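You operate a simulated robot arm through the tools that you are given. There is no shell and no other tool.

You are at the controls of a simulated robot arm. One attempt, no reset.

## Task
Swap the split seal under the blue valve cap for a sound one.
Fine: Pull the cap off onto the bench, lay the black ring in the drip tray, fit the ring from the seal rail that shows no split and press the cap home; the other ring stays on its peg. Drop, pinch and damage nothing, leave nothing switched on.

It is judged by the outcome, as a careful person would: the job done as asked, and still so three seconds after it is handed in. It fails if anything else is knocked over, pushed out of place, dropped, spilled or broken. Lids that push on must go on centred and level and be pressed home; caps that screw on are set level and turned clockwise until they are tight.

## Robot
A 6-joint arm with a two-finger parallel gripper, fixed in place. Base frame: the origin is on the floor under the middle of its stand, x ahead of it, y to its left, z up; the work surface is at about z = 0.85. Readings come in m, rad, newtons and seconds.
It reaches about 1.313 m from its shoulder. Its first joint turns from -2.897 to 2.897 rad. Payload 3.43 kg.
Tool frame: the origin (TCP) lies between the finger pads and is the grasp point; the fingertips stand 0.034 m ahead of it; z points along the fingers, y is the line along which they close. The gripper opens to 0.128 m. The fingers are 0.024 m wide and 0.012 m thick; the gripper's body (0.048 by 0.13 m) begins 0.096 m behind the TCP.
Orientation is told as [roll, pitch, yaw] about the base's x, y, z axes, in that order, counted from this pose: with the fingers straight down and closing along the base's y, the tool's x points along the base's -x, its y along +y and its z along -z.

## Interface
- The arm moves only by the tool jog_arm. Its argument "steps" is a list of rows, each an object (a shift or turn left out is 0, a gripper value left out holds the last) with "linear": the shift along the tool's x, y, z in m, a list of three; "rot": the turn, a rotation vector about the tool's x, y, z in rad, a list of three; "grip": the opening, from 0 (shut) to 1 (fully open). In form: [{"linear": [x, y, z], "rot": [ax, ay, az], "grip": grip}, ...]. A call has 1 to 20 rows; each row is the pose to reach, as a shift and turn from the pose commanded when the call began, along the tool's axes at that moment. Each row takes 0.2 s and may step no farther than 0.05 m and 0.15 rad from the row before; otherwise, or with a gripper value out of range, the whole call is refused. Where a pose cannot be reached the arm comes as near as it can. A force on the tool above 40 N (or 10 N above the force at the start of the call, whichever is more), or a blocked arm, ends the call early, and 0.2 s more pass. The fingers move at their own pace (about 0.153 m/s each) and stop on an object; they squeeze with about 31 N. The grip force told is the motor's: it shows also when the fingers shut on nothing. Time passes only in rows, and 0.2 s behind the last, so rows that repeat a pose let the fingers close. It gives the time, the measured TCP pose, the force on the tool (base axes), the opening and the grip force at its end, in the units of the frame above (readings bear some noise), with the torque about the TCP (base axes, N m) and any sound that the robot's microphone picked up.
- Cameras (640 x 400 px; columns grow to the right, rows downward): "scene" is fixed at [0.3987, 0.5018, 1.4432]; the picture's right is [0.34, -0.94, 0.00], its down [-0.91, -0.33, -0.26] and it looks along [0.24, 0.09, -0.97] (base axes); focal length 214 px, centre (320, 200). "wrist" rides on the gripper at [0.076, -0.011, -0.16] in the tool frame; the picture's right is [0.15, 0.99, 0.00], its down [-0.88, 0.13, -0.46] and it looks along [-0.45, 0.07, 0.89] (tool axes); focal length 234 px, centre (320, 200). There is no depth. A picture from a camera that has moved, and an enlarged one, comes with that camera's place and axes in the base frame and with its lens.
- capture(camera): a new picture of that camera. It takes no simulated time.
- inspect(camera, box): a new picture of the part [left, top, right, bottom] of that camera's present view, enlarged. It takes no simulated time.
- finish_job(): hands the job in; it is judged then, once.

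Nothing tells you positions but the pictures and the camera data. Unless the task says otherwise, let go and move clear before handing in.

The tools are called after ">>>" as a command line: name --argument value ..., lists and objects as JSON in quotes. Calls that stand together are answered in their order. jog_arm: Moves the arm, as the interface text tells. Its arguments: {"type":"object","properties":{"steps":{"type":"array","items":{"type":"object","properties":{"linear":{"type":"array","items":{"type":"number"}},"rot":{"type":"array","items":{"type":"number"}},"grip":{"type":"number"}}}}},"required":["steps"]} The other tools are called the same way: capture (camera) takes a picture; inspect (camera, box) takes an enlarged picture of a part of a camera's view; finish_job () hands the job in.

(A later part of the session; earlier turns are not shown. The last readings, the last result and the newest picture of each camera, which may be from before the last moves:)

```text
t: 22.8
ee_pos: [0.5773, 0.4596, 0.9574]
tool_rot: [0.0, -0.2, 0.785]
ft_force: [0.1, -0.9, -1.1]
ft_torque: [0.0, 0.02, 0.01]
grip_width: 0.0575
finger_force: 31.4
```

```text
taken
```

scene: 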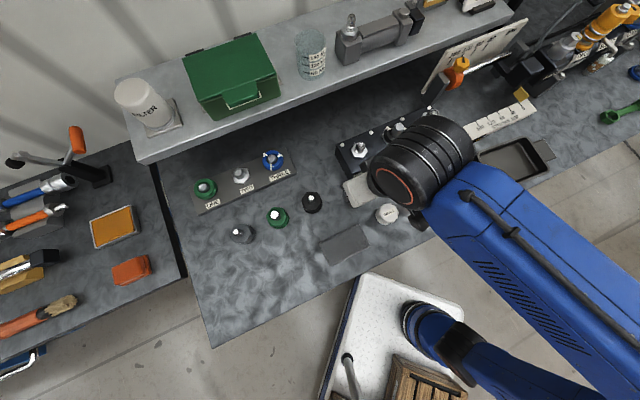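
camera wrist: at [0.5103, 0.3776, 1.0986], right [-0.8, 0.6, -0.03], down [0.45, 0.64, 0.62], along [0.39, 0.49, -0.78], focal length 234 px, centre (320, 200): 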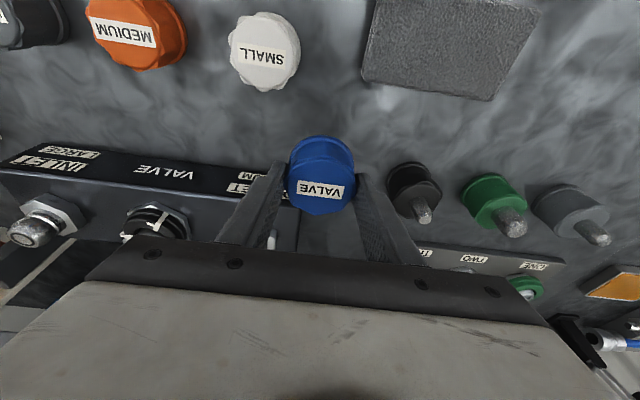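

The cap hangs upright over the clear patch, with the loose caps and plugs well away. I'll lower it in small steps and watch for contact.

>>> jog_arm --steps '[{"linear": [0.004, 0, 0.0196], "grip": 0.3}, {"linear": [0.0076, 0, 0.0372], "grip": 0.3}, {"linear": [0.0076, 0, 0.0372], "grip": 0.3}]'

>>> jog_arm --steps '[{"linear": [0.0004, 0, 0.002], "grip": 0.3}, {"linear": [0.0008, 0, 0.0039], "grip": 0.3}, {"linear": [0.0008, 0, 0.0039], "grip": 0.3}]'

>>> capture --camera "wrist"

>>> inspect --camera "scene" --box '[320, 140, 440, 215]'

```text
t: 23.6
ee_pos: [0.578, 0.4605, 0.9173]
tool_rot: [0.002, -0.199, 0.785]
ft_force: [0.6, -0.3, -0.7]
ft_torque: [-0.05, 0.01, 0.02]
grip_width: 0.0573
finger_force: 31.0
```

```text
t: 24.4
ee_pos: [0.5776, 0.4602, 0.9136]
tool_rot: [-0.001, -0.2, 0.785]
ft_force: [0.4, -0.3, -1.2]
ft_torque: [0.0, 0.03, -0.01]
grip_width: 0.0574
finger_force: 31.2
```

```text
taken
camera wrist: at [0.5099, 0.3771, 1.056], right [-0.8, 0.6, -0.03], down [0.45, 0.64, 0.62], along [0.39, 0.49, -0.78], focal length 234 px, centre (320, 200)
```

wrist: 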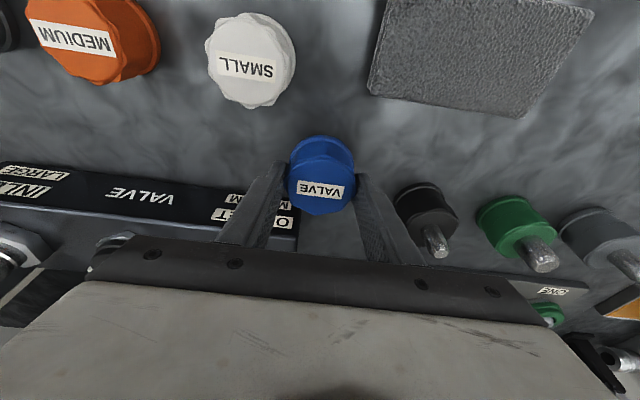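

```text
5.33 times, centred on (380, 178) of scene
camera zoom: at [0.3987, 0.5018, 1.4432], right [0.34, -0.94, 0.0], down [-0.91, -0.33, -0.26], along [0.24, 0.09, -0.97], focal length 1144 px, centre (0, 320)
```

zoom: 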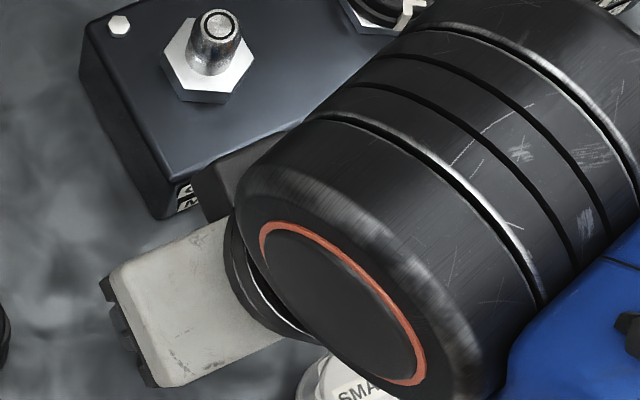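

No contact yet at TCP z 0.914. I'll continue down in small steps.

>>> jog_arm --steps '[{"linear": [0.0004, 0, 0.002], "grip": 0.3}, {"linear": [0.0008, 0, 0.0039], "grip": 0.3}]'

>>> jog_arm --steps '[{"linear": [0.0004, 0, 0.002], "grip": 0.3}]'

>>> jog_arm --steps '[{"linear": [0.0004, 0, 0.002], "grip": 0.3}]'

```text
t: 25.0
ee_pos: [0.5765, 0.4601, 0.9099]
tool_rot: [0.001, -0.202, 0.785]
ft_force: [0.4, 0.2, -0.7]
ft_torque: [0.01, 0.01, 0.0]
grip_width: 0.0572
finger_force: 30.8
```

```text
t: 25.4
ee_pos: [0.5785, 0.4606, 0.9077]
tool_rot: [0.001, -0.201, 0.785]
ft_force: [0.1, 0.0, -0.5]
ft_torque: [0.01, -0.01, 0.04]
grip_width: 0.0573
finger_force: 31.7
```

```text
t: 25.8
ee_pos: [0.5777, 0.4598, 0.9064]
tool_rot: [0.0, -0.2, 0.784]
ft_force: [0.4, 0.4, -1.5]
ft_torque: [0.01, 0.0, -0.03]
grip_width: 0.0574
finger_force: 31.1
```

Still no contact at 0.906, so I'll keep lowering in 2 mm steps.

>>> jog_arm --steps '[{"linear": [0.0004, 0, 0.002], "grip": 0.3}]'

>>> jog_arm --steps '[{"linear": [0.0004, 0, 0.002], "grip": 0.3}]'

>>> jog_arm --steps '[{"linear": [0.0004, 0, 0.002], "grip": 0.3}]'

```text
t: 26.2
ee_pos: [0.5783, 0.4593, 0.9032]
tool_rot: [0.002, -0.202, 0.786]
ft_force: [-0.8, 0.1, -1.4]
ft_torque: [-0.01, -0.02, 0.0]
grip_width: 0.0571
finger_force: 30.8
```

```text
t: 26.6
ee_pos: [0.5775, 0.4581, 0.9005]
tool_rot: [0.0, -0.202, 0.785]
ft_force: [-0.2, 0.5, -1.2]
ft_torque: [0.01, 0.02, -0.01]
grip_width: 0.0569
finger_force: 30.7
```

```text
t: 27.0
ee_pos: [0.5781, 0.4587, 0.8988]
tool_rot: [0.0, -0.201, 0.784]
ft_force: [-0.5, -0.2, -1.0]
ft_torque: [-0.02, -0.01, 0.0]
grip_width: 0.0573
finger_force: 30.9
```

Still free at 0.899; the cap's bottom is higher in my grip than I estimated. I'll continue carefully.

>>> jog_arm --steps '[{"linear": [0.0004, 0, 0.002], "grip": 0.3}]'

>>> jog_arm --steps '[{"linear": [0.0004, 0, 0.002], "grip": 0.3}]'

>>> capture --camera "wrist"

>>> inspect --camera "wrist" --box '[240, 110, 400, 220]'

```text
t: 27.4
ee_pos: [0.5781, 0.4591, 0.8976]
tool_rot: [0.001, -0.201, 0.788]
ft_force: [-1.2, 0.4, -1.3]
ft_torque: [-0.03, 0.0, 0.0]
grip_width: 0.0574
finger_force: 30.2
```

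```text
t: 27.8
ee_pos: [0.5771, 0.4595, 0.8957]
tool_rot: [-0.001, -0.199, 0.785]
ft_force: [-0.3, -0.3, -1.5]
ft_torque: [0.04, -0.04, -0.01]
grip_width: 0.0569
finger_force: 30.9
```

```text
taken
camera wrist: at [0.5099, 0.377, 1.0376], right [-0.8, 0.6, -0.03], down [0.45, 0.64, 0.62], along [0.39, 0.49, -0.78], focal length 234 px, centre (320, 200)
```

wrist: 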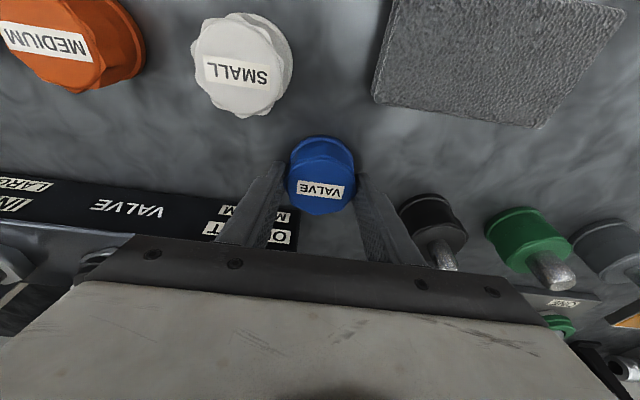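

```text
3.64 times, centred on (320, 165) of wrist
camera zoom: at [0.5099, 0.377, 1.0376], right [-0.8, 0.6, -0.03], down [0.45, 0.64, 0.62], along [0.39, 0.49, -0.78], focal length 852 px, centre (320, 327)
```

zoom: 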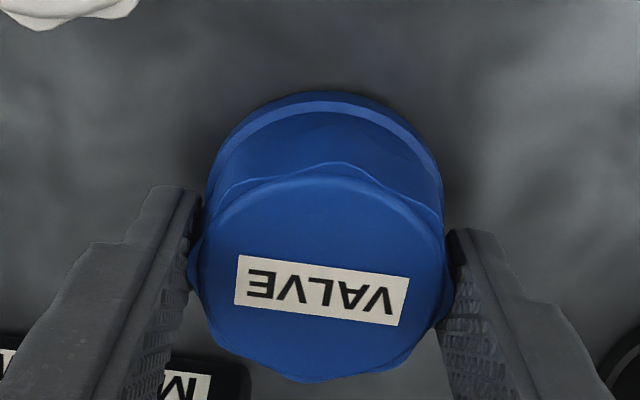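

The shadow closing in around the cap says it's near the bench. I'll keep stepping down.

>>> jog_arm --steps '[{"linear": [0.0004, 0, 0.002], "grip": 0.3}]'

>>> jog_arm --steps '[{"linear": [0.0004, 0, 0.002], "grip": 0.3}]'

```text
t: 28.2
ee_pos: [0.5776, 0.4605, 0.894]
tool_rot: [0.002, -0.203, 0.786]
ft_force: [-0.6, 0.8, 8.0]
ft_torque: [-0.23, 0.14, -0.09]
grip_width: 0.0574
finger_force: 30.8
```

```text
t: 28.6
ee_pos: [0.5773, 0.4606, 0.894]
tool_rot: [0.002, -0.204, 0.785]
ft_force: [-2.2, 2.6, 25.7]
ft_torque: [-0.16, 0.26, -0.01]
grip_width: 0.0573
finger_force: 30.5
```

Contact at TCP z≈0.894: the cap stands on the bench. I'll back off the pressing 2 mm, open and rise.

>>> jog_arm --steps '[{"linear": [-0.0004, 0, -0.002], "grip": 0.3}, {"linear": [-0.0004, 0, -0.002], "grip": 0.42}, {"linear": [-0.0004, 0, -0.002], "grip": 0.6}, {"linear": [-0.0004, 0, -0.002], "grip": 0.6}]'

>>> inspect --camera "wrist" --box '[240, 110, 400, 220]'

```text
t: 29.6
ee_pos: [0.579, 0.4582, 0.8941]
tool_rot: [0.0, -0.199, 0.785]
ft_force: [-0.3, 0.9, 0.5]
ft_torque: [-0.01, 0.0, -0.04]
grip_width: 0.0766
finger_force: 0.1
```

```text
3.64 times, centred on (320, 165) of wrist
camera zoom: at [0.5111, 0.3769, 1.0359], right [-0.8, 0.6, -0.03], down [0.45, 0.64, 0.62], along [0.39, 0.48, -0.78], focal length 852 px, centre (320, 327)
```

zoom: 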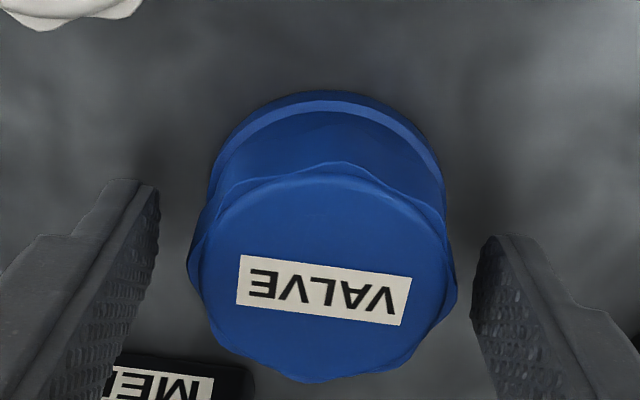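

The cap stands upright on the bench. I'll rise straight up and return over the valve to measure the black ring.

>>> jog_arm --steps '[{"linear": [-0.0048, 0, -0.0235], "grip": 0.6}, {"linear": [-0.0127, 0, -0.0627], "grip": 0.6}, {"linear": [-0.0207, 0, -0.1019], "grip": 0.6}, {"linear": [-0.027, 0, -0.1333], "grip": 0.6}, {"linear": [-0.0598, -0.04, -0.1267], "grip": 0.8}, {"linear": [-0.0926, -0.07, -0.12], "grip": 0.8}, {"linear": [-0.0926, -0.115, -0.12], "grip": 0.8}, {"linear": [-0.0926, -0.164, -0.12], "grip": 0.8}, {"linear": [-0.0926, -0.164, -0.12], "grip": 0.8}]'

>>> capture --camera "wrist"

>>> inspect --camera "wrist" --box '[240, 110, 400, 210]'

>>> inspect --camera "scene" --box '[300, 100, 460, 200]'

```text
refused: row 5 steps farther than a row can; nothing moved
```

```text
taken
camera wrist: at [0.5111, 0.3769, 1.0359], right [-0.8, 0.6, -0.03], down [0.45, 0.64, 0.62], along [0.39, 0.48, -0.78], focal length 234 px, centre (320, 200)
```

wrist: 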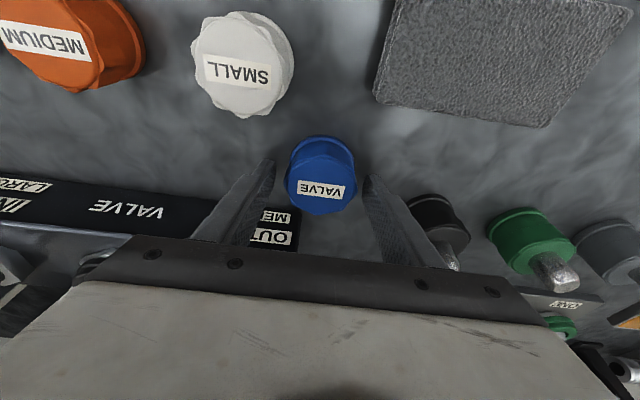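

```text
4.00 times, centred on (320, 160) of wrist
camera zoom: at [0.5111, 0.3769, 1.0359], right [-0.8, 0.6, -0.03], down [0.45, 0.64, 0.62], along [0.39, 0.48, -0.78], focal length 937 px, centre (320, 360)
```

zoom: 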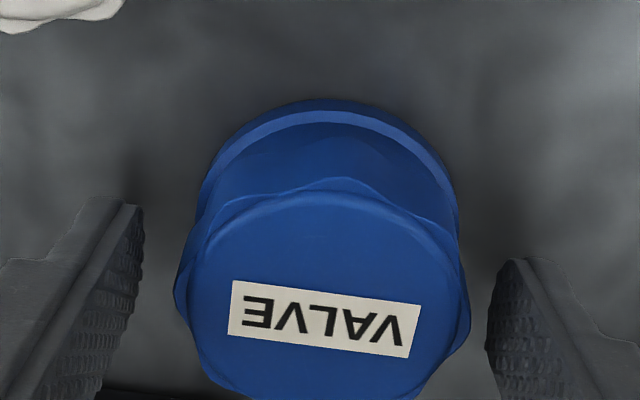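

```text
4.00 times, centred on (380, 150) of scene
camera zoom: at [0.3987, 0.5018, 1.4432], right [0.34, -0.94, 0.0], down [-0.91, -0.33, -0.26], along [0.24, 0.09, -0.97], focal length 858 px, centre (80, 400)
```

zoom: 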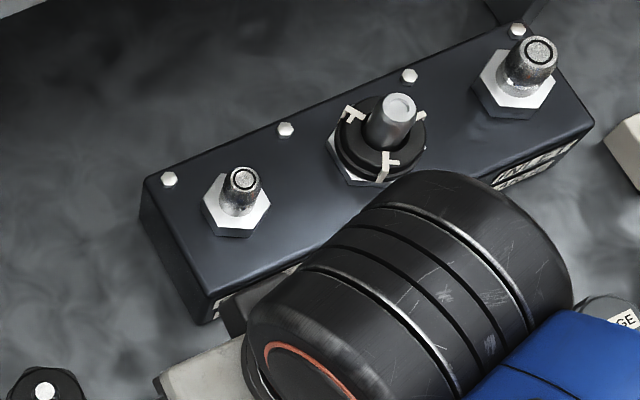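

That call was refused for one step being too long, and nothing moved. I'll resend with shorter steps.

>>> jog_arm --steps '[{"linear": [-0.0048, 0, -0.0235], "grip": 0.6}, {"linear": [-0.0127, 0, -0.0627], "grip": 0.6}, {"linear": [-0.0207, 0, -0.1019], "grip": 0.6}, {"linear": [-0.027, 0, -0.1333], "grip": 0.6}, {"linear": [-0.0598, -0.02, -0.1267], "grip": 0.8}, {"linear": [-0.0926, -0.04, -0.12], "grip": 0.8}, {"linear": [-0.0926, -0.08, -0.12], "grip": 0.8}, {"linear": [-0.0926, -0.12, -0.12], "grip": 0.8}, {"linear": [-0.0926, -0.164, -0.12], "grip": 0.8}, {"linear": [-0.0926, -0.164, -0.12], "grip": 0.8}]'

>>> capture --camera "wrist"

>>> inspect --camera "wrist" --box '[240, 110, 400, 210]'

>>> inspect --camera "scene" --box '[300, 100, 460, 200]'

```text
t: 31.8
ee_pos: [0.7395, 0.3908, 1.0308]
tool_rot: [-0.001, -0.202, 0.786]
ft_force: [-0.5, -1.3, -0.4]
ft_torque: [0.0, 0.01, 0.02]
grip_width: 0.1025
finger_force: 0.1
```

```text
taken
camera wrist: at [0.6736, 0.3083, 1.1729], right [-0.8, 0.6, -0.03], down [0.45, 0.64, 0.62], along [0.39, 0.49, -0.78], focal length 234 px, centre (320, 200)
```

wrist: 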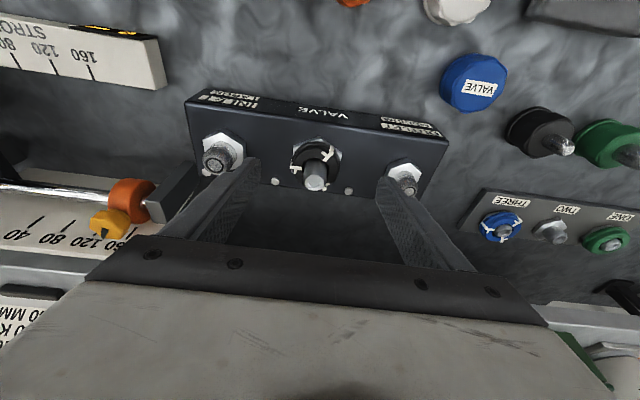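

```text
4.00 times, centred on (320, 160) of wrist
camera zoom: at [0.6736, 0.3083, 1.1729], right [-0.8, 0.6, -0.03], down [0.45, 0.64, 0.62], along [0.39, 0.49, -0.78], focal length 937 px, centre (320, 360)
```

zoom: 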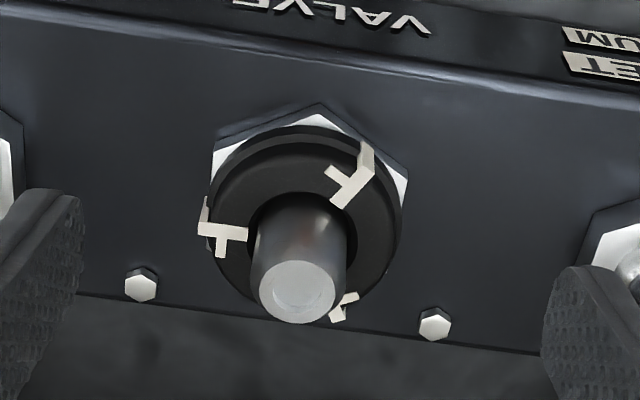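

```text
4.00 times, centred on (380, 150) of scene
camera zoom: at [0.3987, 0.5018, 1.4432], right [0.34, -0.94, 0.0], down [-0.91, -0.33, -0.26], along [0.24, 0.09, -0.97], focal length 858 px, centre (80, 400)
```

zoom: 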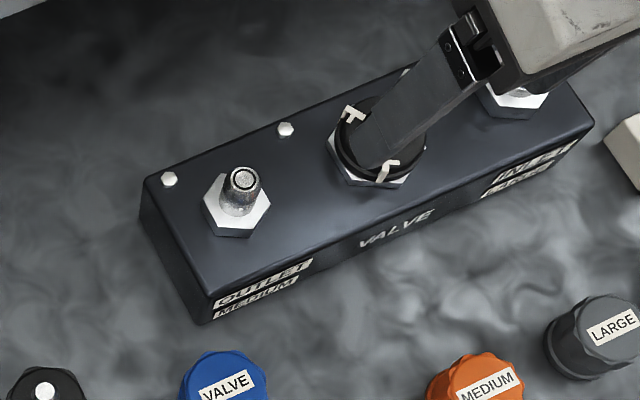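

The black ring (three white split marks) sits on the spigot; the valve axis is at e≈−0.2487 but its height and n need a flatter view. I'll tilt further and look from lower down.

>>> jog_arm --steps '[{"linear": [0.0196, 0, 0.013], "rot": [0, -0.117, 0]}, {"linear": [0.0393, 0, 0.026], "rot": [0, -0.234, 0]}, {"linear": [0.0589, 0, 0.0391], "rot": [0, -0.35, 0]}, {"linear": [0.0589, 0, 0.0391], "rot": [0, -0.35, 0]}]'

>>> capture --camera "wrist"

>>> inspect --camera "wrist" --box '[260, 130, 380, 205]'

```text
t: 32.8
ee_pos: [0.7041, 0.3549, 0.9803]
tool_rot: [0.0, -0.554, 0.784]
ft_force: [-0.2, 0.2, -0.4]
ft_torque: [0.01, 0.0, 0.0]
grip_width: 0.1023
finger_force: 0.1
```

```text
taken
camera wrist: at [0.6071, 0.2417, 1.0774], right [-0.79, 0.61, -0.08], down [0.27, 0.45, 0.85], along [0.55, 0.65, -0.52], focal length 234 px, centre (320, 200)
```

wrist: 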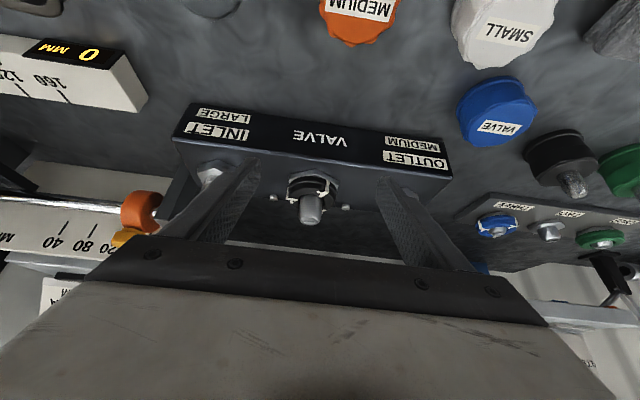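

```text
5.33 times, centred on (320, 168) of wrist
camera zoom: at [0.6071, 0.2417, 1.0774], right [-0.79, 0.61, -0.08], down [0.27, 0.45, 0.85], along [0.55, 0.65, -0.52], focal length 1249 px, centre (320, 373)
```

zoom: 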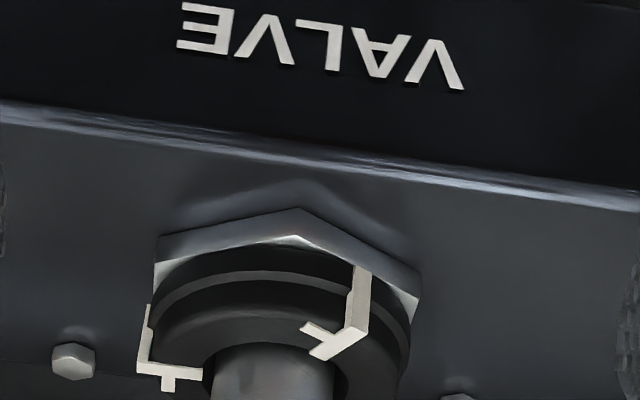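

This flatter view shows the ring's thickness well. One more enlargement covers the spigot.

>>> inspect --camera "wrist" --box '[260, 155, 380, 230]'

```text
5.33 times, centred on (320, 192) of wrist
camera zoom: at [0.6071, 0.2417, 1.0774], right [-0.79, 0.61, -0.08], down [0.27, 0.45, 0.85], along [0.55, 0.65, -0.52], focal length 1249 px, centre (320, 240)
```

zoom: 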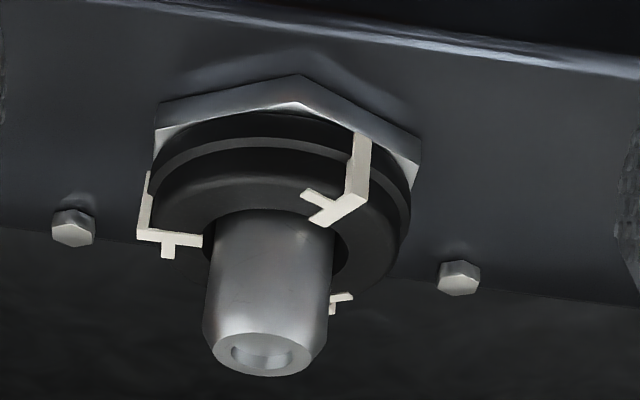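

Triangulating gives valve axis n≈0.838, e≈−0.249, seat top z≈0.921, ring about 0.921–0.935 and spigot top ≈0.962. I'll go back to 0.2 tilt above the spigot, ready to descend on the ring.

>>> jog_arm --steps '[{"linear": [-0.0158, 0, -0.0255], "rot": [0, 0.12, 0], "grip": 0.75}, {"linear": [-0.0289, 0, -0.0468], "rot": [0, 0.24, 0], "grip": 0.75}, {"linear": [-0.0629, -0.001, -0.0258], "rot": [0, 0.354, 0], "grip": 0.75}, {"linear": [-0.0995, -0.0019, -0.0031], "rot": [0, 0.354, 0], "grip": 0.75}, {"linear": [-0.0995, -0.0019, -0.0031], "rot": [0, 0.354, 0], "grip": 0.75}]'

>>> capture --camera "wrist"

>>> inspect --camera "wrist" --box '[220, 90, 420, 215]'

```text
t: 34.0
ee_pos: [0.767, 0.4116, 1.0332]
tool_rot: [0.0, -0.196, 0.785]
ft_force: [-0.3, -0.5, 0.2]
ft_torque: [0.01, -0.01, -0.01]
grip_width: 0.0961
finger_force: 0.1
```

```text
taken
camera wrist: at [0.6989, 0.3291, 1.1764], right [-0.8, 0.6, -0.03], down [0.46, 0.64, 0.62], along [0.39, 0.48, -0.78], focal length 234 px, centre (320, 200)
```

wrist: 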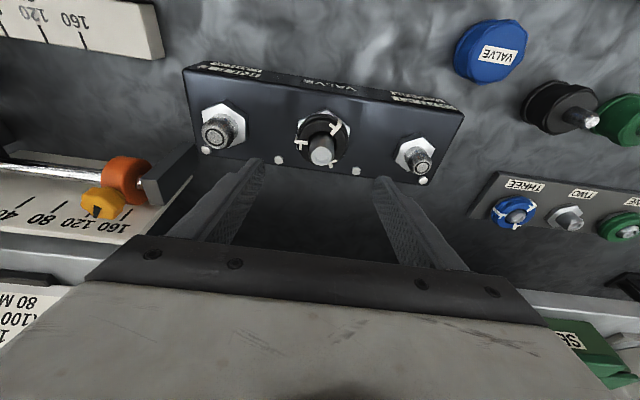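

```text
3.20 times, centred on (320, 152) of wrist
camera zoom: at [0.6989, 0.3291, 1.1764], right [-0.8, 0.6, -0.03], down [0.46, 0.64, 0.62], along [0.39, 0.48, -0.78], focal length 749 px, centre (320, 352)
```

zoom: 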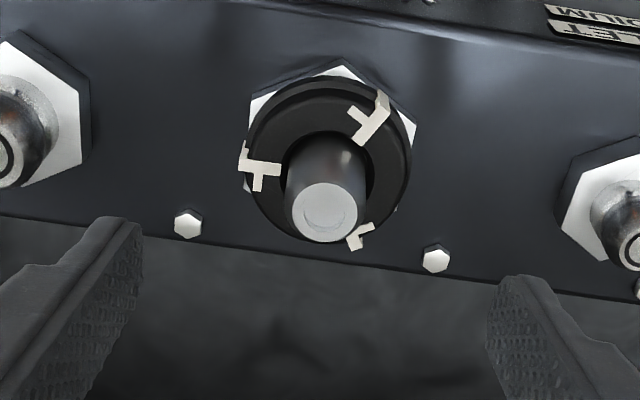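

Fingertip midpoint and spigot line up within about a millimetre. I'll descend so the tips straddle the ring just above the hex seat.

>>> jog_arm --steps '[{"linear": [0.004, 0.0005, 0.0196]}, {"linear": [0.008, 0.0005, 0.0392]}, {"linear": [0.0115, 0.0005, 0.0566]}, {"linear": [0.0143, 0.0005, 0.0706]}, {"linear": [0.0143, 0.0005, 0.0706]}]'

>>> capture --camera "wrist"

>>> inspect --camera "wrist" --box '[220, 110, 420, 235]'

>>> inspect --camera "scene" --box '[340, 100, 440, 170]'

```text
t: 35.2
ee_pos: [0.7653, 0.4144, 0.9617]
tool_rot: [-0.001, -0.197, 0.785]
ft_force: [-0.6, -0.1, -0.5]
ft_torque: [-0.03, 0.02, -0.04]
grip_width: 0.0961
finger_force: 0.0
```

```text
taken
camera wrist: at [0.6988, 0.3311, 1.1051], right [-0.8, 0.6, -0.03], down [0.46, 0.64, 0.62], along [0.39, 0.48, -0.78], focal length 234 px, centre (320, 200)
```

wrist: 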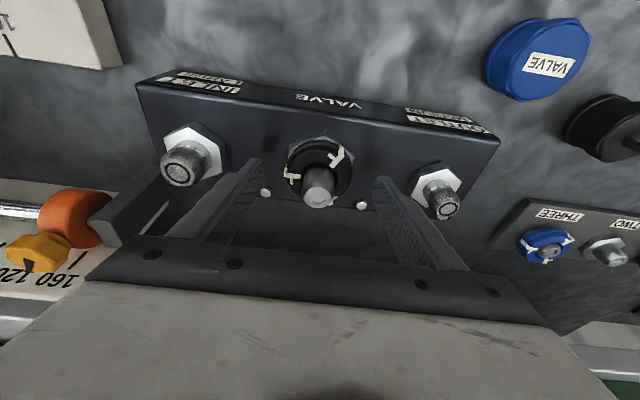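

```text
3.20 times, centred on (320, 172) of wrist
camera zoom: at [0.6988, 0.3311, 1.1051], right [-0.8, 0.6, -0.03], down [0.46, 0.64, 0.62], along [0.39, 0.48, -0.78], focal length 749 px, centre (320, 288)
```

zoom: 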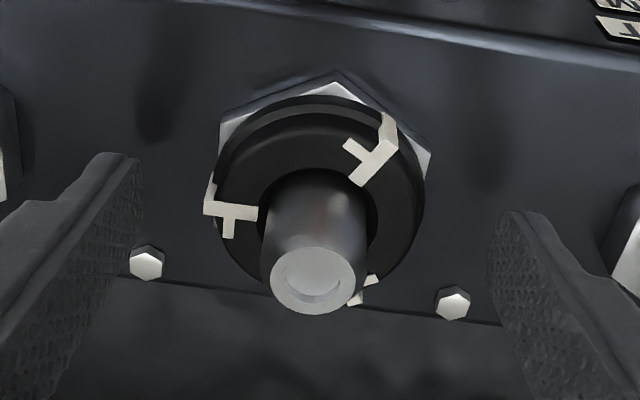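

```text
5.71 times, centred on (390, 135) of scene
camera zoom: at [0.3987, 0.5018, 1.4432], right [0.34, -0.94, 0.0], down [-0.91, -0.33, -0.26], along [0.24, 0.09, -0.97], focal length 1226 px, centre (-80, 571)
```

zoom: 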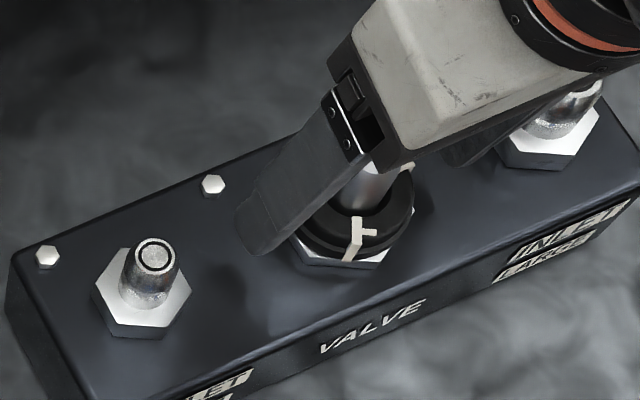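

The fingers straddle the black ring with tips just above the seat. Closing on the ring now.

>>> jog_arm --steps '[{"grip": 0.4}, {"grip": 0.4}, {"grip": 0.4}, {"grip": 0.4}]'

>>> inspect --camera "wrist" --box '[220, 110, 420, 235]'

>>> inspect --camera "scene" --box '[340, 100, 440, 170]'

```text
t: 36.2
ee_pos: [0.7645, 0.4131, 0.9619]
tool_rot: [0.0, -0.198, 0.786]
ft_force: [0.4, -0.1, -0.2]
ft_torque: [-0.03, -0.06, -0.02]
grip_width: 0.0577
finger_force: 31.0
```

```text
3.20 times, centred on (320, 172) of wrist
camera zoom: at [0.6988, 0.3312, 1.1052], right [-0.8, 0.6, -0.03], down [0.46, 0.64, 0.62], along [0.39, 0.48, -0.78], focal length 749 px, centre (320, 288)
```

zoom: 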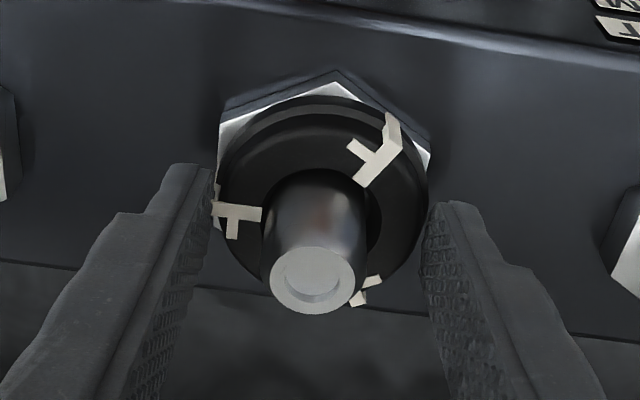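

```text
5.71 times, centred on (390, 135) of scene
camera zoom: at [0.3987, 0.5018, 1.4432], right [0.34, -0.94, 0.0], down [-0.91, -0.33, -0.26], along [0.24, 0.09, -0.97], focal length 1226 px, centre (-80, 571)
```

zoom: 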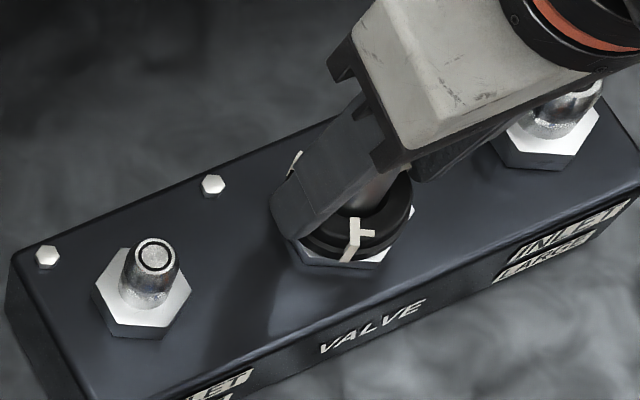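

Closed on about 58 mm. I'll lift a little and check that only the ring comes.

>>> jog_arm --steps '[{"linear": [-0.001, 0, -0.0049]}, {"linear": [-0.002, 0, -0.0098]}, {"linear": [-0.004, 0, -0.0196]}, {"linear": [-0.004, 0, -0.0196]}]'

>>> inspect --camera "wrist" --box '[220, 110, 420, 235]'

>>> inspect --camera "scene" --box '[340, 100, 440, 170]'

```text
t: 37.2
ee_pos: [0.7662, 0.4136, 0.982]
tool_rot: [0.0, -0.196, 0.787]
ft_force: [-0.1, 0.7, 0.1]
ft_torque: [-0.01, 0.0, 0.02]
grip_width: 0.0581
finger_force: 30.8
```

```text
3.20 times, centred on (320, 172) of wrist
camera zoom: at [0.6987, 0.3309, 1.1248], right [-0.8, 0.6, -0.03], down [0.46, 0.64, 0.62], along [0.39, 0.48, -0.78], focal length 749 px, centre (320, 288)
```

zoom: 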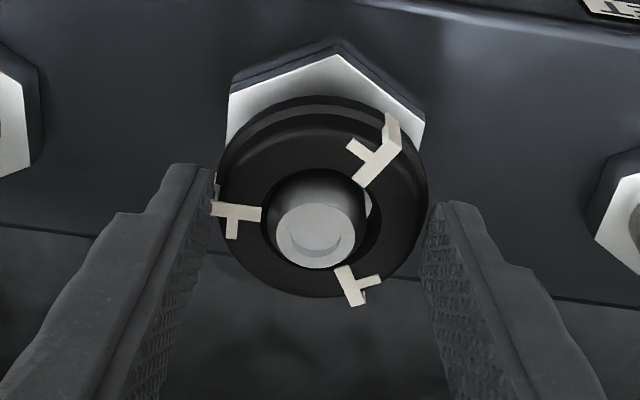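

```text
5.71 times, centred on (390, 135) of scene
camera zoom: at [0.3987, 0.5018, 1.4432], right [0.34, -0.94, 0.0], down [-0.91, -0.33, -0.26], along [0.24, 0.09, -0.97], focal length 1226 px, centre (-80, 571)
```

zoom: 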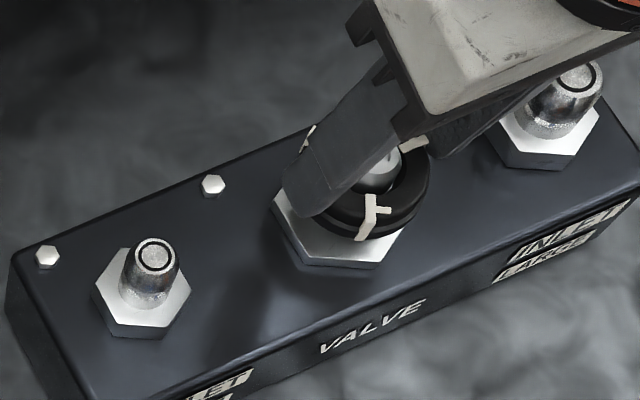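

Only the ring lifts, held level with the spigot passing through it cleanly. I'll lift it clear and carry it over to the drip tray.

>>> jog_arm --steps '[{"linear": [-0.0054, 0, -0.0265]}, {"linear": [-0.0107, 0, -0.0529]}, {"linear": [0.0334, 0, -0.0618]}, {"linear": [0.0775, 0, -0.0708]}, {"linear": [0.1216, 0, -0.0797]}, {"linear": [0.151, -0.035, -0.0857]}, {"linear": [0.1834, -0.07, -0.0922]}, {"linear": [0.1834, -0.115, -0.0922]}, {"linear": [0.1834, -0.16, -0.0922]}, {"linear": [0.1834, -0.205, -0.0922]}, {"linear": [0.1834, -0.25, -0.0922]}, {"linear": [0.1834, -0.298, -0.0922]}, {"linear": [0.1834, -0.298, -0.0922]}]'

>>> capture --camera "wrist"

>>> capture --camera "scene"

```text
t: 40.0
ee_pos: [0.8361, 0.0627, 1.0345]
tool_rot: [0.001, -0.198, 0.786]
ft_force: [-1.0, 1.2, -0.7]
ft_torque: [-0.02, 0.03, -0.02]
grip_width: 0.0583
finger_force: 30.9
```

```text
taken
camera wrist: at [0.769, -0.0193, 1.177], right [-0.8, 0.6, -0.03], down [0.46, 0.64, 0.62], along [0.39, 0.48, -0.78], focal length 234 px, centre (320, 200)
```

wrist: 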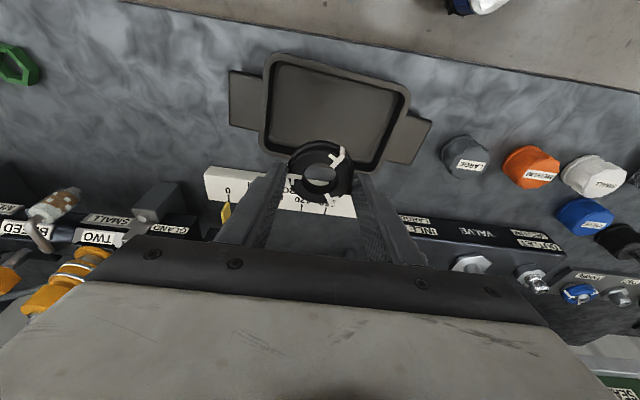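

```text
taken
```

scene: 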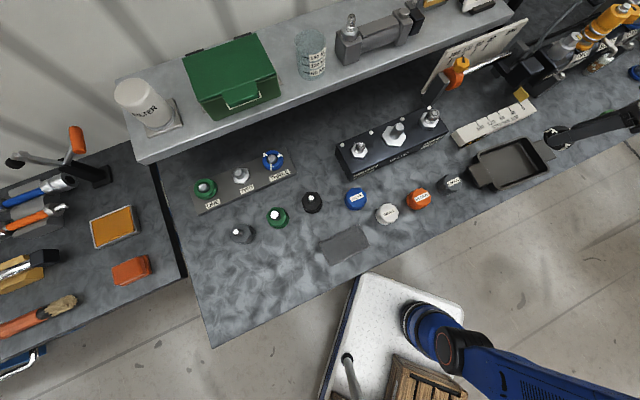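

The ring is held level above the tray and its landing point projects near the tray's centre. I'll enlarge to confirm clearances before lowering.

>>> inspect --camera "wrist" --box '[220, 40, 440, 210]'

>>> inspect --camera "scene" --box '[440, 90, 640, 215]'

```text
2.35 times, centred on (330, 125) of wrist
camera zoom: at [0.769, -0.0193, 1.177], right [-0.8, 0.6, -0.03], down [0.46, 0.64, 0.62], along [0.39, 0.48, -0.78], focal length 551 px, centre (296, 376)
```

zoom: 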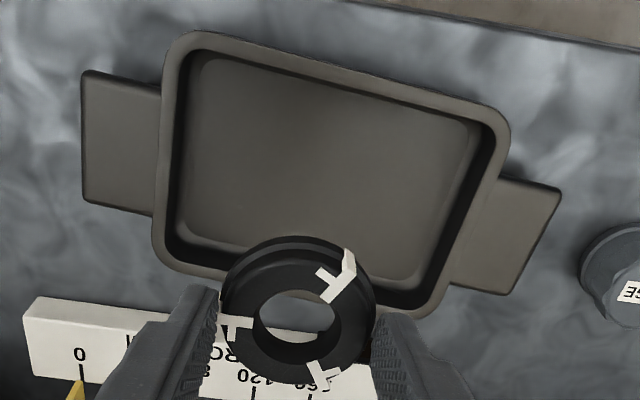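

```text
3.20 times, centred on (540, 152) of scene
camera zoom: at [0.3987, 0.5018, 1.4432], right [0.34, -0.94, 0.0], down [-0.91, -0.33, -0.26], along [0.24, 0.09, -0.97], focal length 686 px, centre (-384, 352)
```

zoom: 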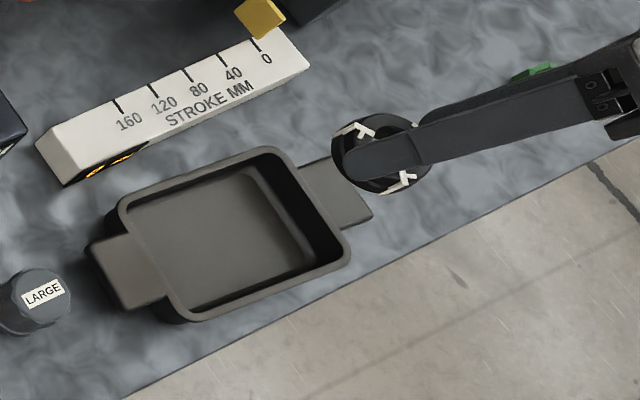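

The tray floor spans about n 0.59–0.69, e −0.61 to −0.46, so I'll shift 11 mm left to centre the ring and lower most of the way.

>>> jog_arm --steps '[{"linear": [0, 0.011, 0]}, {"linear": [0.007, 0.011, 0.0343]}, {"linear": [0.014, 0.011, 0.0686]}, {"linear": [0.0195, 0.011, 0.0961]}, {"linear": [0.0225, 0.011, 0.1123]}, {"linear": [0.0225, 0.011, 0.1123]}]'

>>> capture --camera "wrist"

>>> inspect --camera "scene" --box '[440, 90, 640, 215]'

```text
t: 41.4
ee_pos: [0.8275, 0.072, 0.9208]
tool_rot: [0.001, -0.197, 0.784]
ft_force: [-0.6, 0.5, -0.4]
ft_torque: [0.01, -0.01, -0.01]
grip_width: 0.0579
finger_force: 30.8
```

```text
taken
camera wrist: at [0.7606, -0.0108, 1.0642], right [-0.8, 0.6, -0.03], down [0.46, 0.64, 0.62], along [0.39, 0.48, -0.78], focal length 234 px, centre (320, 200)
```

wrist: 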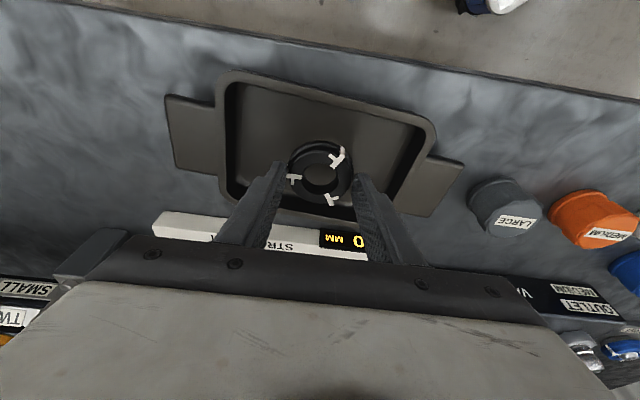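

```text
3.20 times, centred on (540, 152) of scene
camera zoom: at [0.3987, 0.5018, 1.4432], right [0.34, -0.94, 0.0], down [-0.91, -0.33, -0.26], along [0.24, 0.09, -0.97], focal length 686 px, centre (-384, 352)
```

zoom: 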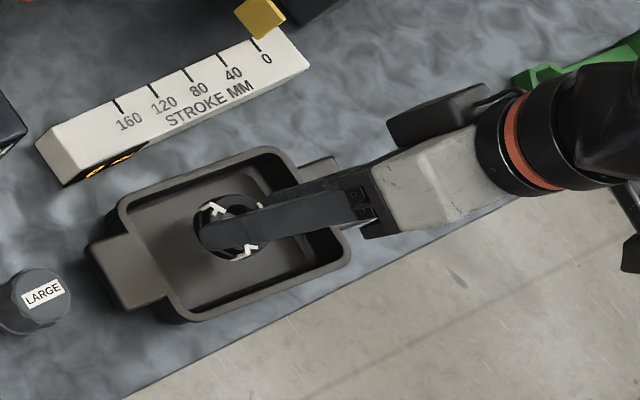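

The ring is inside the tray's rim, well centred. Now small steps down to the tray floor.

>>> jog_arm --steps '[{"linear": [0.001, 0, 0.0049]}, {"linear": [0.002, 0, 0.0098]}, {"linear": [0.0024, 0, 0.0118]}]'

>>> jog_arm --steps '[{"linear": [0.0004, 0, 0.002]}]'

>>> jog_arm --steps '[{"linear": [0.0004, 0, 0.002]}]'

>>> jog_arm --steps '[{"linear": [0.0004, 0, 0.002]}]'

```text
t: 42.2
ee_pos: [0.8284, 0.0709, 0.9097]
tool_rot: [-0.001, -0.196, 0.787]
ft_force: [1.4, -0.2, -0.6]
ft_torque: [0.03, -0.04, -0.02]
grip_width: 0.0582
finger_force: 31.3
```

```text
t: 42.6
ee_pos: [0.8281, 0.0709, 0.9069]
tool_rot: [0.001, -0.198, 0.785]
ft_force: [0.2, 0.6, -0.8]
ft_torque: [0.03, 0.02, 0.0]
grip_width: 0.0582
finger_force: 31.2
```

```text
t: 43.0
ee_pos: [0.8266, 0.0707, 0.9064]
tool_rot: [0.002, -0.198, 0.786]
ft_force: [0.5, -0.2, -0.1]
ft_torque: [0.01, -0.01, -0.02]
grip_width: 0.058
finger_force: 31.3
```

```text
t: 43.4
ee_pos: [0.8278, 0.0696, 0.9024]
tool_rot: [-0.001, -0.197, 0.787]
ft_force: [0.1, -0.8, 0.5]
ft_torque: [-0.02, 0.03, 0.0]
grip_width: 0.0581
finger_force: 30.9
```

>>> jog_arm --steps '[{"linear": [0.0004, 0, 0.002]}]'

>>> jog_arm --steps '[{"linear": [0.0004, 0, 0.002]}]'

>>> inspect --camera "wrist" --box '[200, 60, 460, 220]'

```text
t: 43.8
ee_pos: [0.8284, 0.0701, 0.9013]
tool_rot: [0.0, -0.198, 0.783]
ft_force: [-0.1, -1.1, -0.6]
ft_torque: [-0.01, -0.01, -0.02]
grip_width: 0.058
finger_force: 30.6
```

```text
t: 44.2
ee_pos: [0.8286, 0.0695, 0.9]
tool_rot: [0.001, -0.197, 0.785]
ft_force: [0.4, 0.0, -0.3]
ft_torque: [-0.05, -0.02, -0.03]
grip_width: 0.0581
finger_force: 30.9
```

```text
2.46 times, centred on (330, 140) of wrist
camera zoom: at [0.7612, -0.0128, 1.0424], right [-0.8, 0.6, -0.03], down [0.46, 0.64, 0.62], along [0.39, 0.48, -0.78], focal length 576 px, centre (295, 348)
```

zoom: 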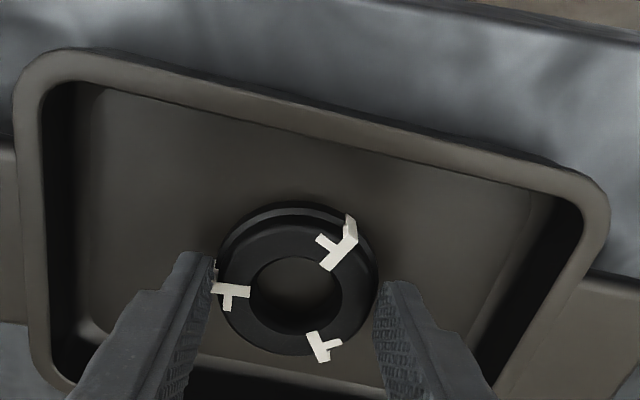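

The ring is close to the tray floor with no contact yet. I'll continue down.

>>> jog_arm --steps '[{"linear": [0.0004, 0, 0.002]}]'

>>> jog_arm --steps '[{"linear": [0.0004, 0, 0.002]}]'

>>> jog_arm --steps '[{"linear": [0.0004, 0, 0.002]}]'

```text
t: 44.6
ee_pos: [0.8276, 0.0704, 0.8981]
tool_rot: [0.001, -0.198, 0.786]
ft_force: [0.2, -0.2, 2.4]
ft_torque: [-0.06, -0.06, 0.01]
grip_width: 0.0579
finger_force: 30.4
```

```text
t: 45.0
ee_pos: [0.8279, 0.0689, 0.8981]
tool_rot: [0.0, -0.204, 0.784]
ft_force: [8.7, 0.9, 25.6]
ft_torque: [-0.01, -0.19, -0.02]
grip_width: 0.0581
finger_force: 30.9
```

```text
t: 45.4
ee_pos: [0.8288, 0.0691, 0.8957]
tool_rot: [0.0, -0.199, 0.785]
ft_force: [7.7, -2.5, 25.5]
ft_torque: [0.06, -0.36, -0.07]
grip_width: 0.0584
finger_force: 30.7
```

Contact at about z 0.898: the ring is on the tray floor. I'll ease off 2 mm and let go gently.

>>> jog_arm --steps '[{"linear": [-0.0004, 0, -0.002]}, {"linear": [-0.0004, 0, -0.002], "grip": 0.48}, {"linear": [-0.0004, 0, -0.002], "grip": 0.6}, {"linear": [-0.0004, 0, -0.002], "grip": 0.6}]'

>>> inspect --camera "wrist" --box '[200, 60, 460, 220]'

```text
t: 46.4
ee_pos: [0.8276, 0.0702, 0.8956]
tool_rot: [-0.001, -0.197, 0.786]
ft_force: [-0.4, 0.0, -0.1]
ft_torque: [0.07, 0.03, 0.01]
grip_width: 0.0766
finger_force: 0.1
```

```text
2.46 times, centred on (330, 140) of wrist
camera zoom: at [0.7606, -0.0126, 1.0382], right [-0.8, 0.6, -0.03], down [0.46, 0.64, 0.62], along [0.39, 0.48, -0.78], focal length 576 px, centre (295, 348)
```

zoom: 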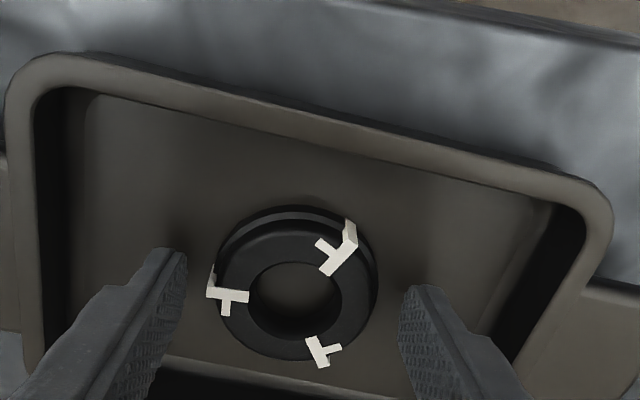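

The black ring lies flat in the drip tray. I'll rise straight up and travel left along the bench toward the rail.

>>> jog_arm --steps '[{"linear": [-0.0065, 0, -0.0319], "grip": 0.6}, {"linear": [-0.0129, 0, -0.0637]}, {"linear": [-0.0194, 0, -0.0956]}, {"linear": [-0.0258, 0, -0.1275]}, {"linear": [-0.0454, 0.042, -0.1236]}, {"linear": [-0.065, 0.084, -0.1196]}, {"linear": [-0.0846, 0.126, -0.1157]}, {"linear": [-0.1043, 0.168, -0.1118]}, {"linear": [-0.1043, 0.215, -0.1118]}, {"linear": [-0.1043, 0.262, -0.1118]}, {"linear": [-0.1043, 0.309, -0.1118]}, {"linear": [-0.1043, 0.356, -0.1118]}, {"linear": [-0.1043, 0.403, -0.1118]}, {"linear": [-0.1043, 0.45, -0.1118]}, {"linear": [-0.1043, 0.497, -0.1118]}, {"linear": [-0.1043, 0.544, -0.1118]}, {"linear": [-0.1043, 0.591, -0.1118]}, {"linear": [-0.1043, 0.638, -0.1118]}, {"linear": [-0.1043, 0.685, -0.1118]}, {"linear": [-0.1043, 0.73, -0.1118]}]'

>>> capture --camera "scene"

>>> capture --camera "wrist"

>>> inspect --camera "scene" --box '[440, 90, 640, 215]'

```text
t: 50.6
ee_pos: [0.3695, 0.6395, 1.0299]
tool_rot: [0.002, -0.2, 0.785]
ft_force: [0.5, -1.1, -0.7]
ft_torque: [0.06, 0.0, 0.05]
grip_width: 0.0769
finger_force: 0.0
```

```text
taken
```

scene: 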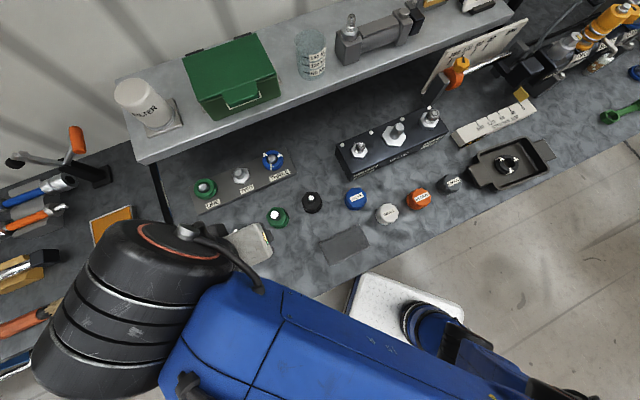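

```text
taken
camera wrist: at [0.302, 0.5569, 1.1723], right [-0.8, 0.6, -0.03], down [0.46, 0.64, 0.62], along [0.39, 0.48, -0.78], focal length 234 px, centre (320, 200)
```

wrist: 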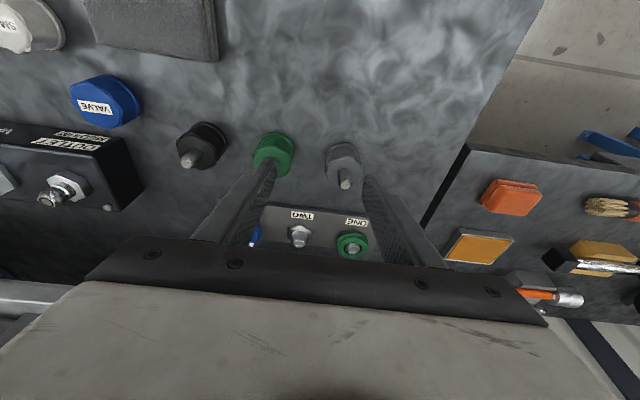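

```text
3.20 times, centred on (540, 152) of scene
camera zoom: at [0.3987, 0.5018, 1.4432], right [0.34, -0.94, 0.0], down [-0.91, -0.33, -0.26], along [0.24, 0.09, -0.97], focal length 686 px, centre (-384, 352)
```

zoom: 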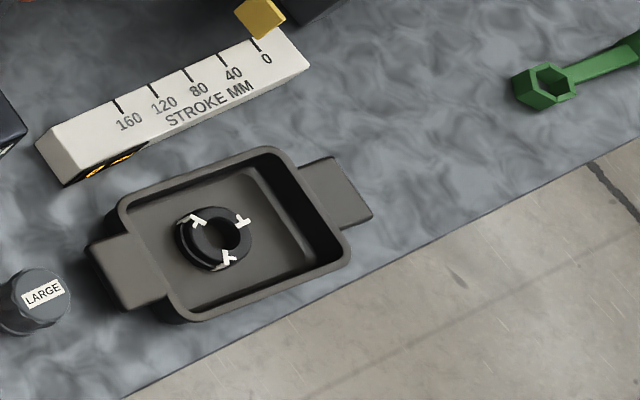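

The black ring lies safely in the tray. Now I'll measure the green ring on peg ONE from this view.

>>> inspect --camera "wrist" --box '[290, 200, 390, 262]'

>>> inspect --camera "scene" --box '[180, 165, 230, 205]'

```text
6.40 times, centred on (340, 231) of wrist
camera zoom: at [0.302, 0.5569, 1.1723], right [-0.8, 0.6, -0.03], down [0.46, 0.64, 0.62], along [0.39, 0.48, -0.78], focal length 1499 px, centre (192, 2)
```

zoom: 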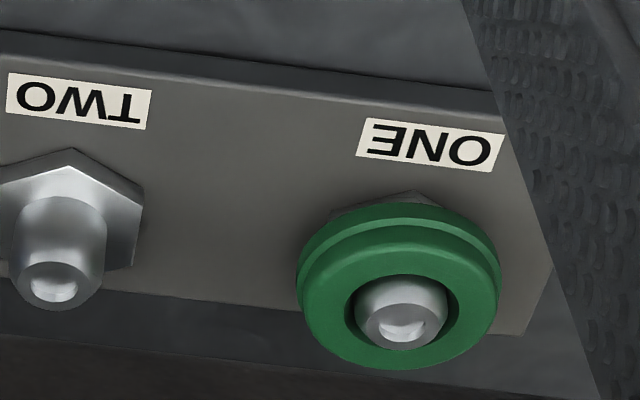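

```text
10.00 times, centred on (205, 185) of scene
camera zoom: at [0.3987, 0.5018, 1.4432], right [0.34, -0.94, 0.0], down [-0.91, -0.33, -0.26], along [0.24, 0.09, -0.97], focal length 2145 px, centre (1470, 350)
```

zoom: 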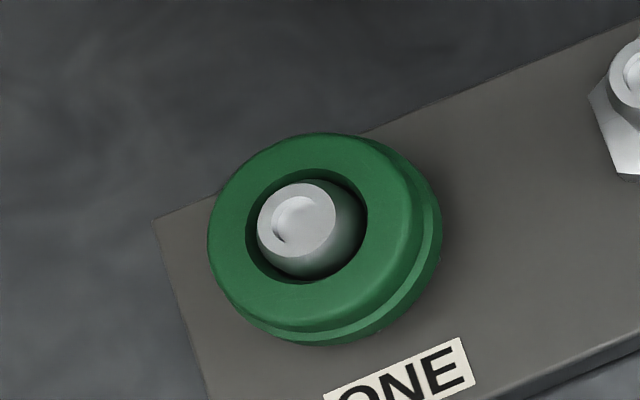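

The green ring is unmarked all round; its peg top triangulates to about n 0.937, e 0.282, z 0.890. I'll move nearer with 0.35 rad tilt for an accurate second fix.

>>> jog_arm --steps '[{"linear": [-0.031, 0.0229, 0.019], "rot": [0, -0.0375, 0], "grip": 0.65}, {"linear": [-0.062, 0.0458, 0.038], "rot": [0, -0.075, 0]}, {"linear": [-0.0929, 0.0687, 0.0571], "rot": [0, -0.1125, 0]}, {"linear": [-0.1239, 0.0916, 0.0761], "rot": [0, -0.15, 0]}, {"linear": [-0.1239, 0.0916, 0.0761], "rot": [0, -0.15, 0]}]'

>>> capture --camera "wrist"

>>> inspect --camera "wrist" --box '[240, 130, 400, 230]'

>>> capture --camera "scene"

```text
t: 51.8
ee_pos: [0.4002, 0.8043, 0.9766]
tool_rot: [-0.001, -0.348, 0.786]
ft_force: [0.0, -0.1, 1.0]
ft_torque: [0.02, 0.0, -0.02]
grip_width: 0.083
finger_force: 0.0
```

```text
taken
camera wrist: at [0.319, 0.7088, 1.1025], right [-0.8, 0.6, -0.05], down [0.38, 0.57, 0.73], along [0.47, 0.56, -0.68], focal length 234 px, centre (320, 200)
```

wrist: 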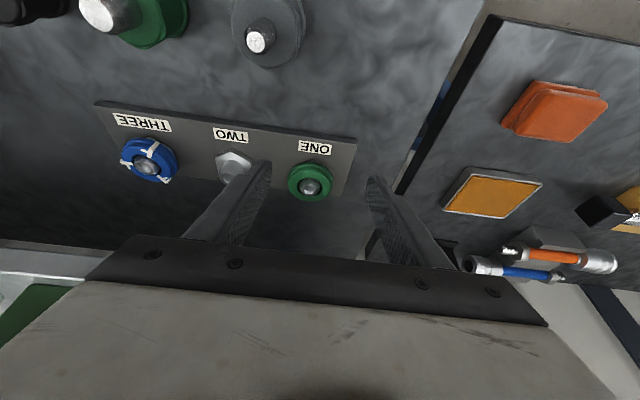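

```text
4.00 times, centred on (320, 180) of wrist
camera zoom: at [0.319, 0.7088, 1.1025], right [-0.8, 0.6, -0.05], down [0.38, 0.57, 0.73], along [0.47, 0.56, -0.68], focal length 937 px, centre (320, 280)
```

zoom: 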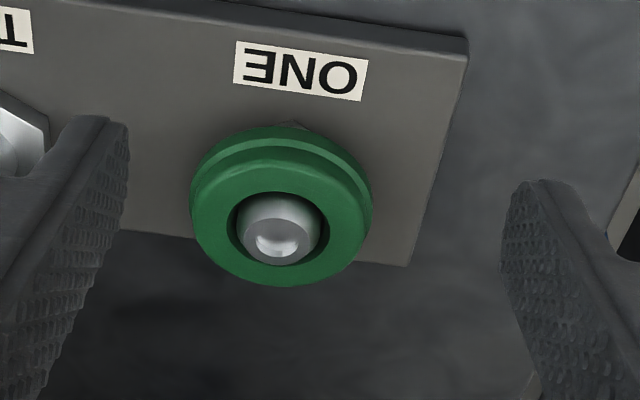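

```text
taken
```

scene: 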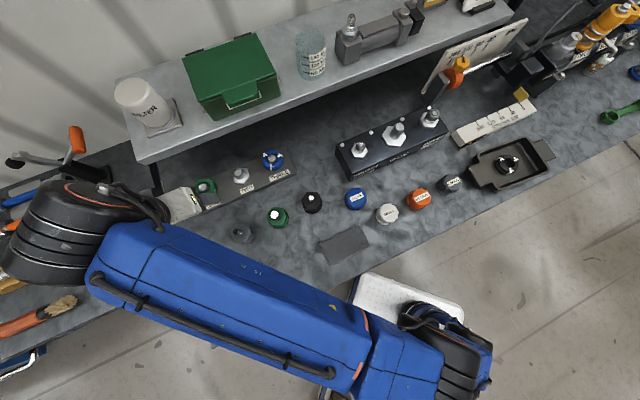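

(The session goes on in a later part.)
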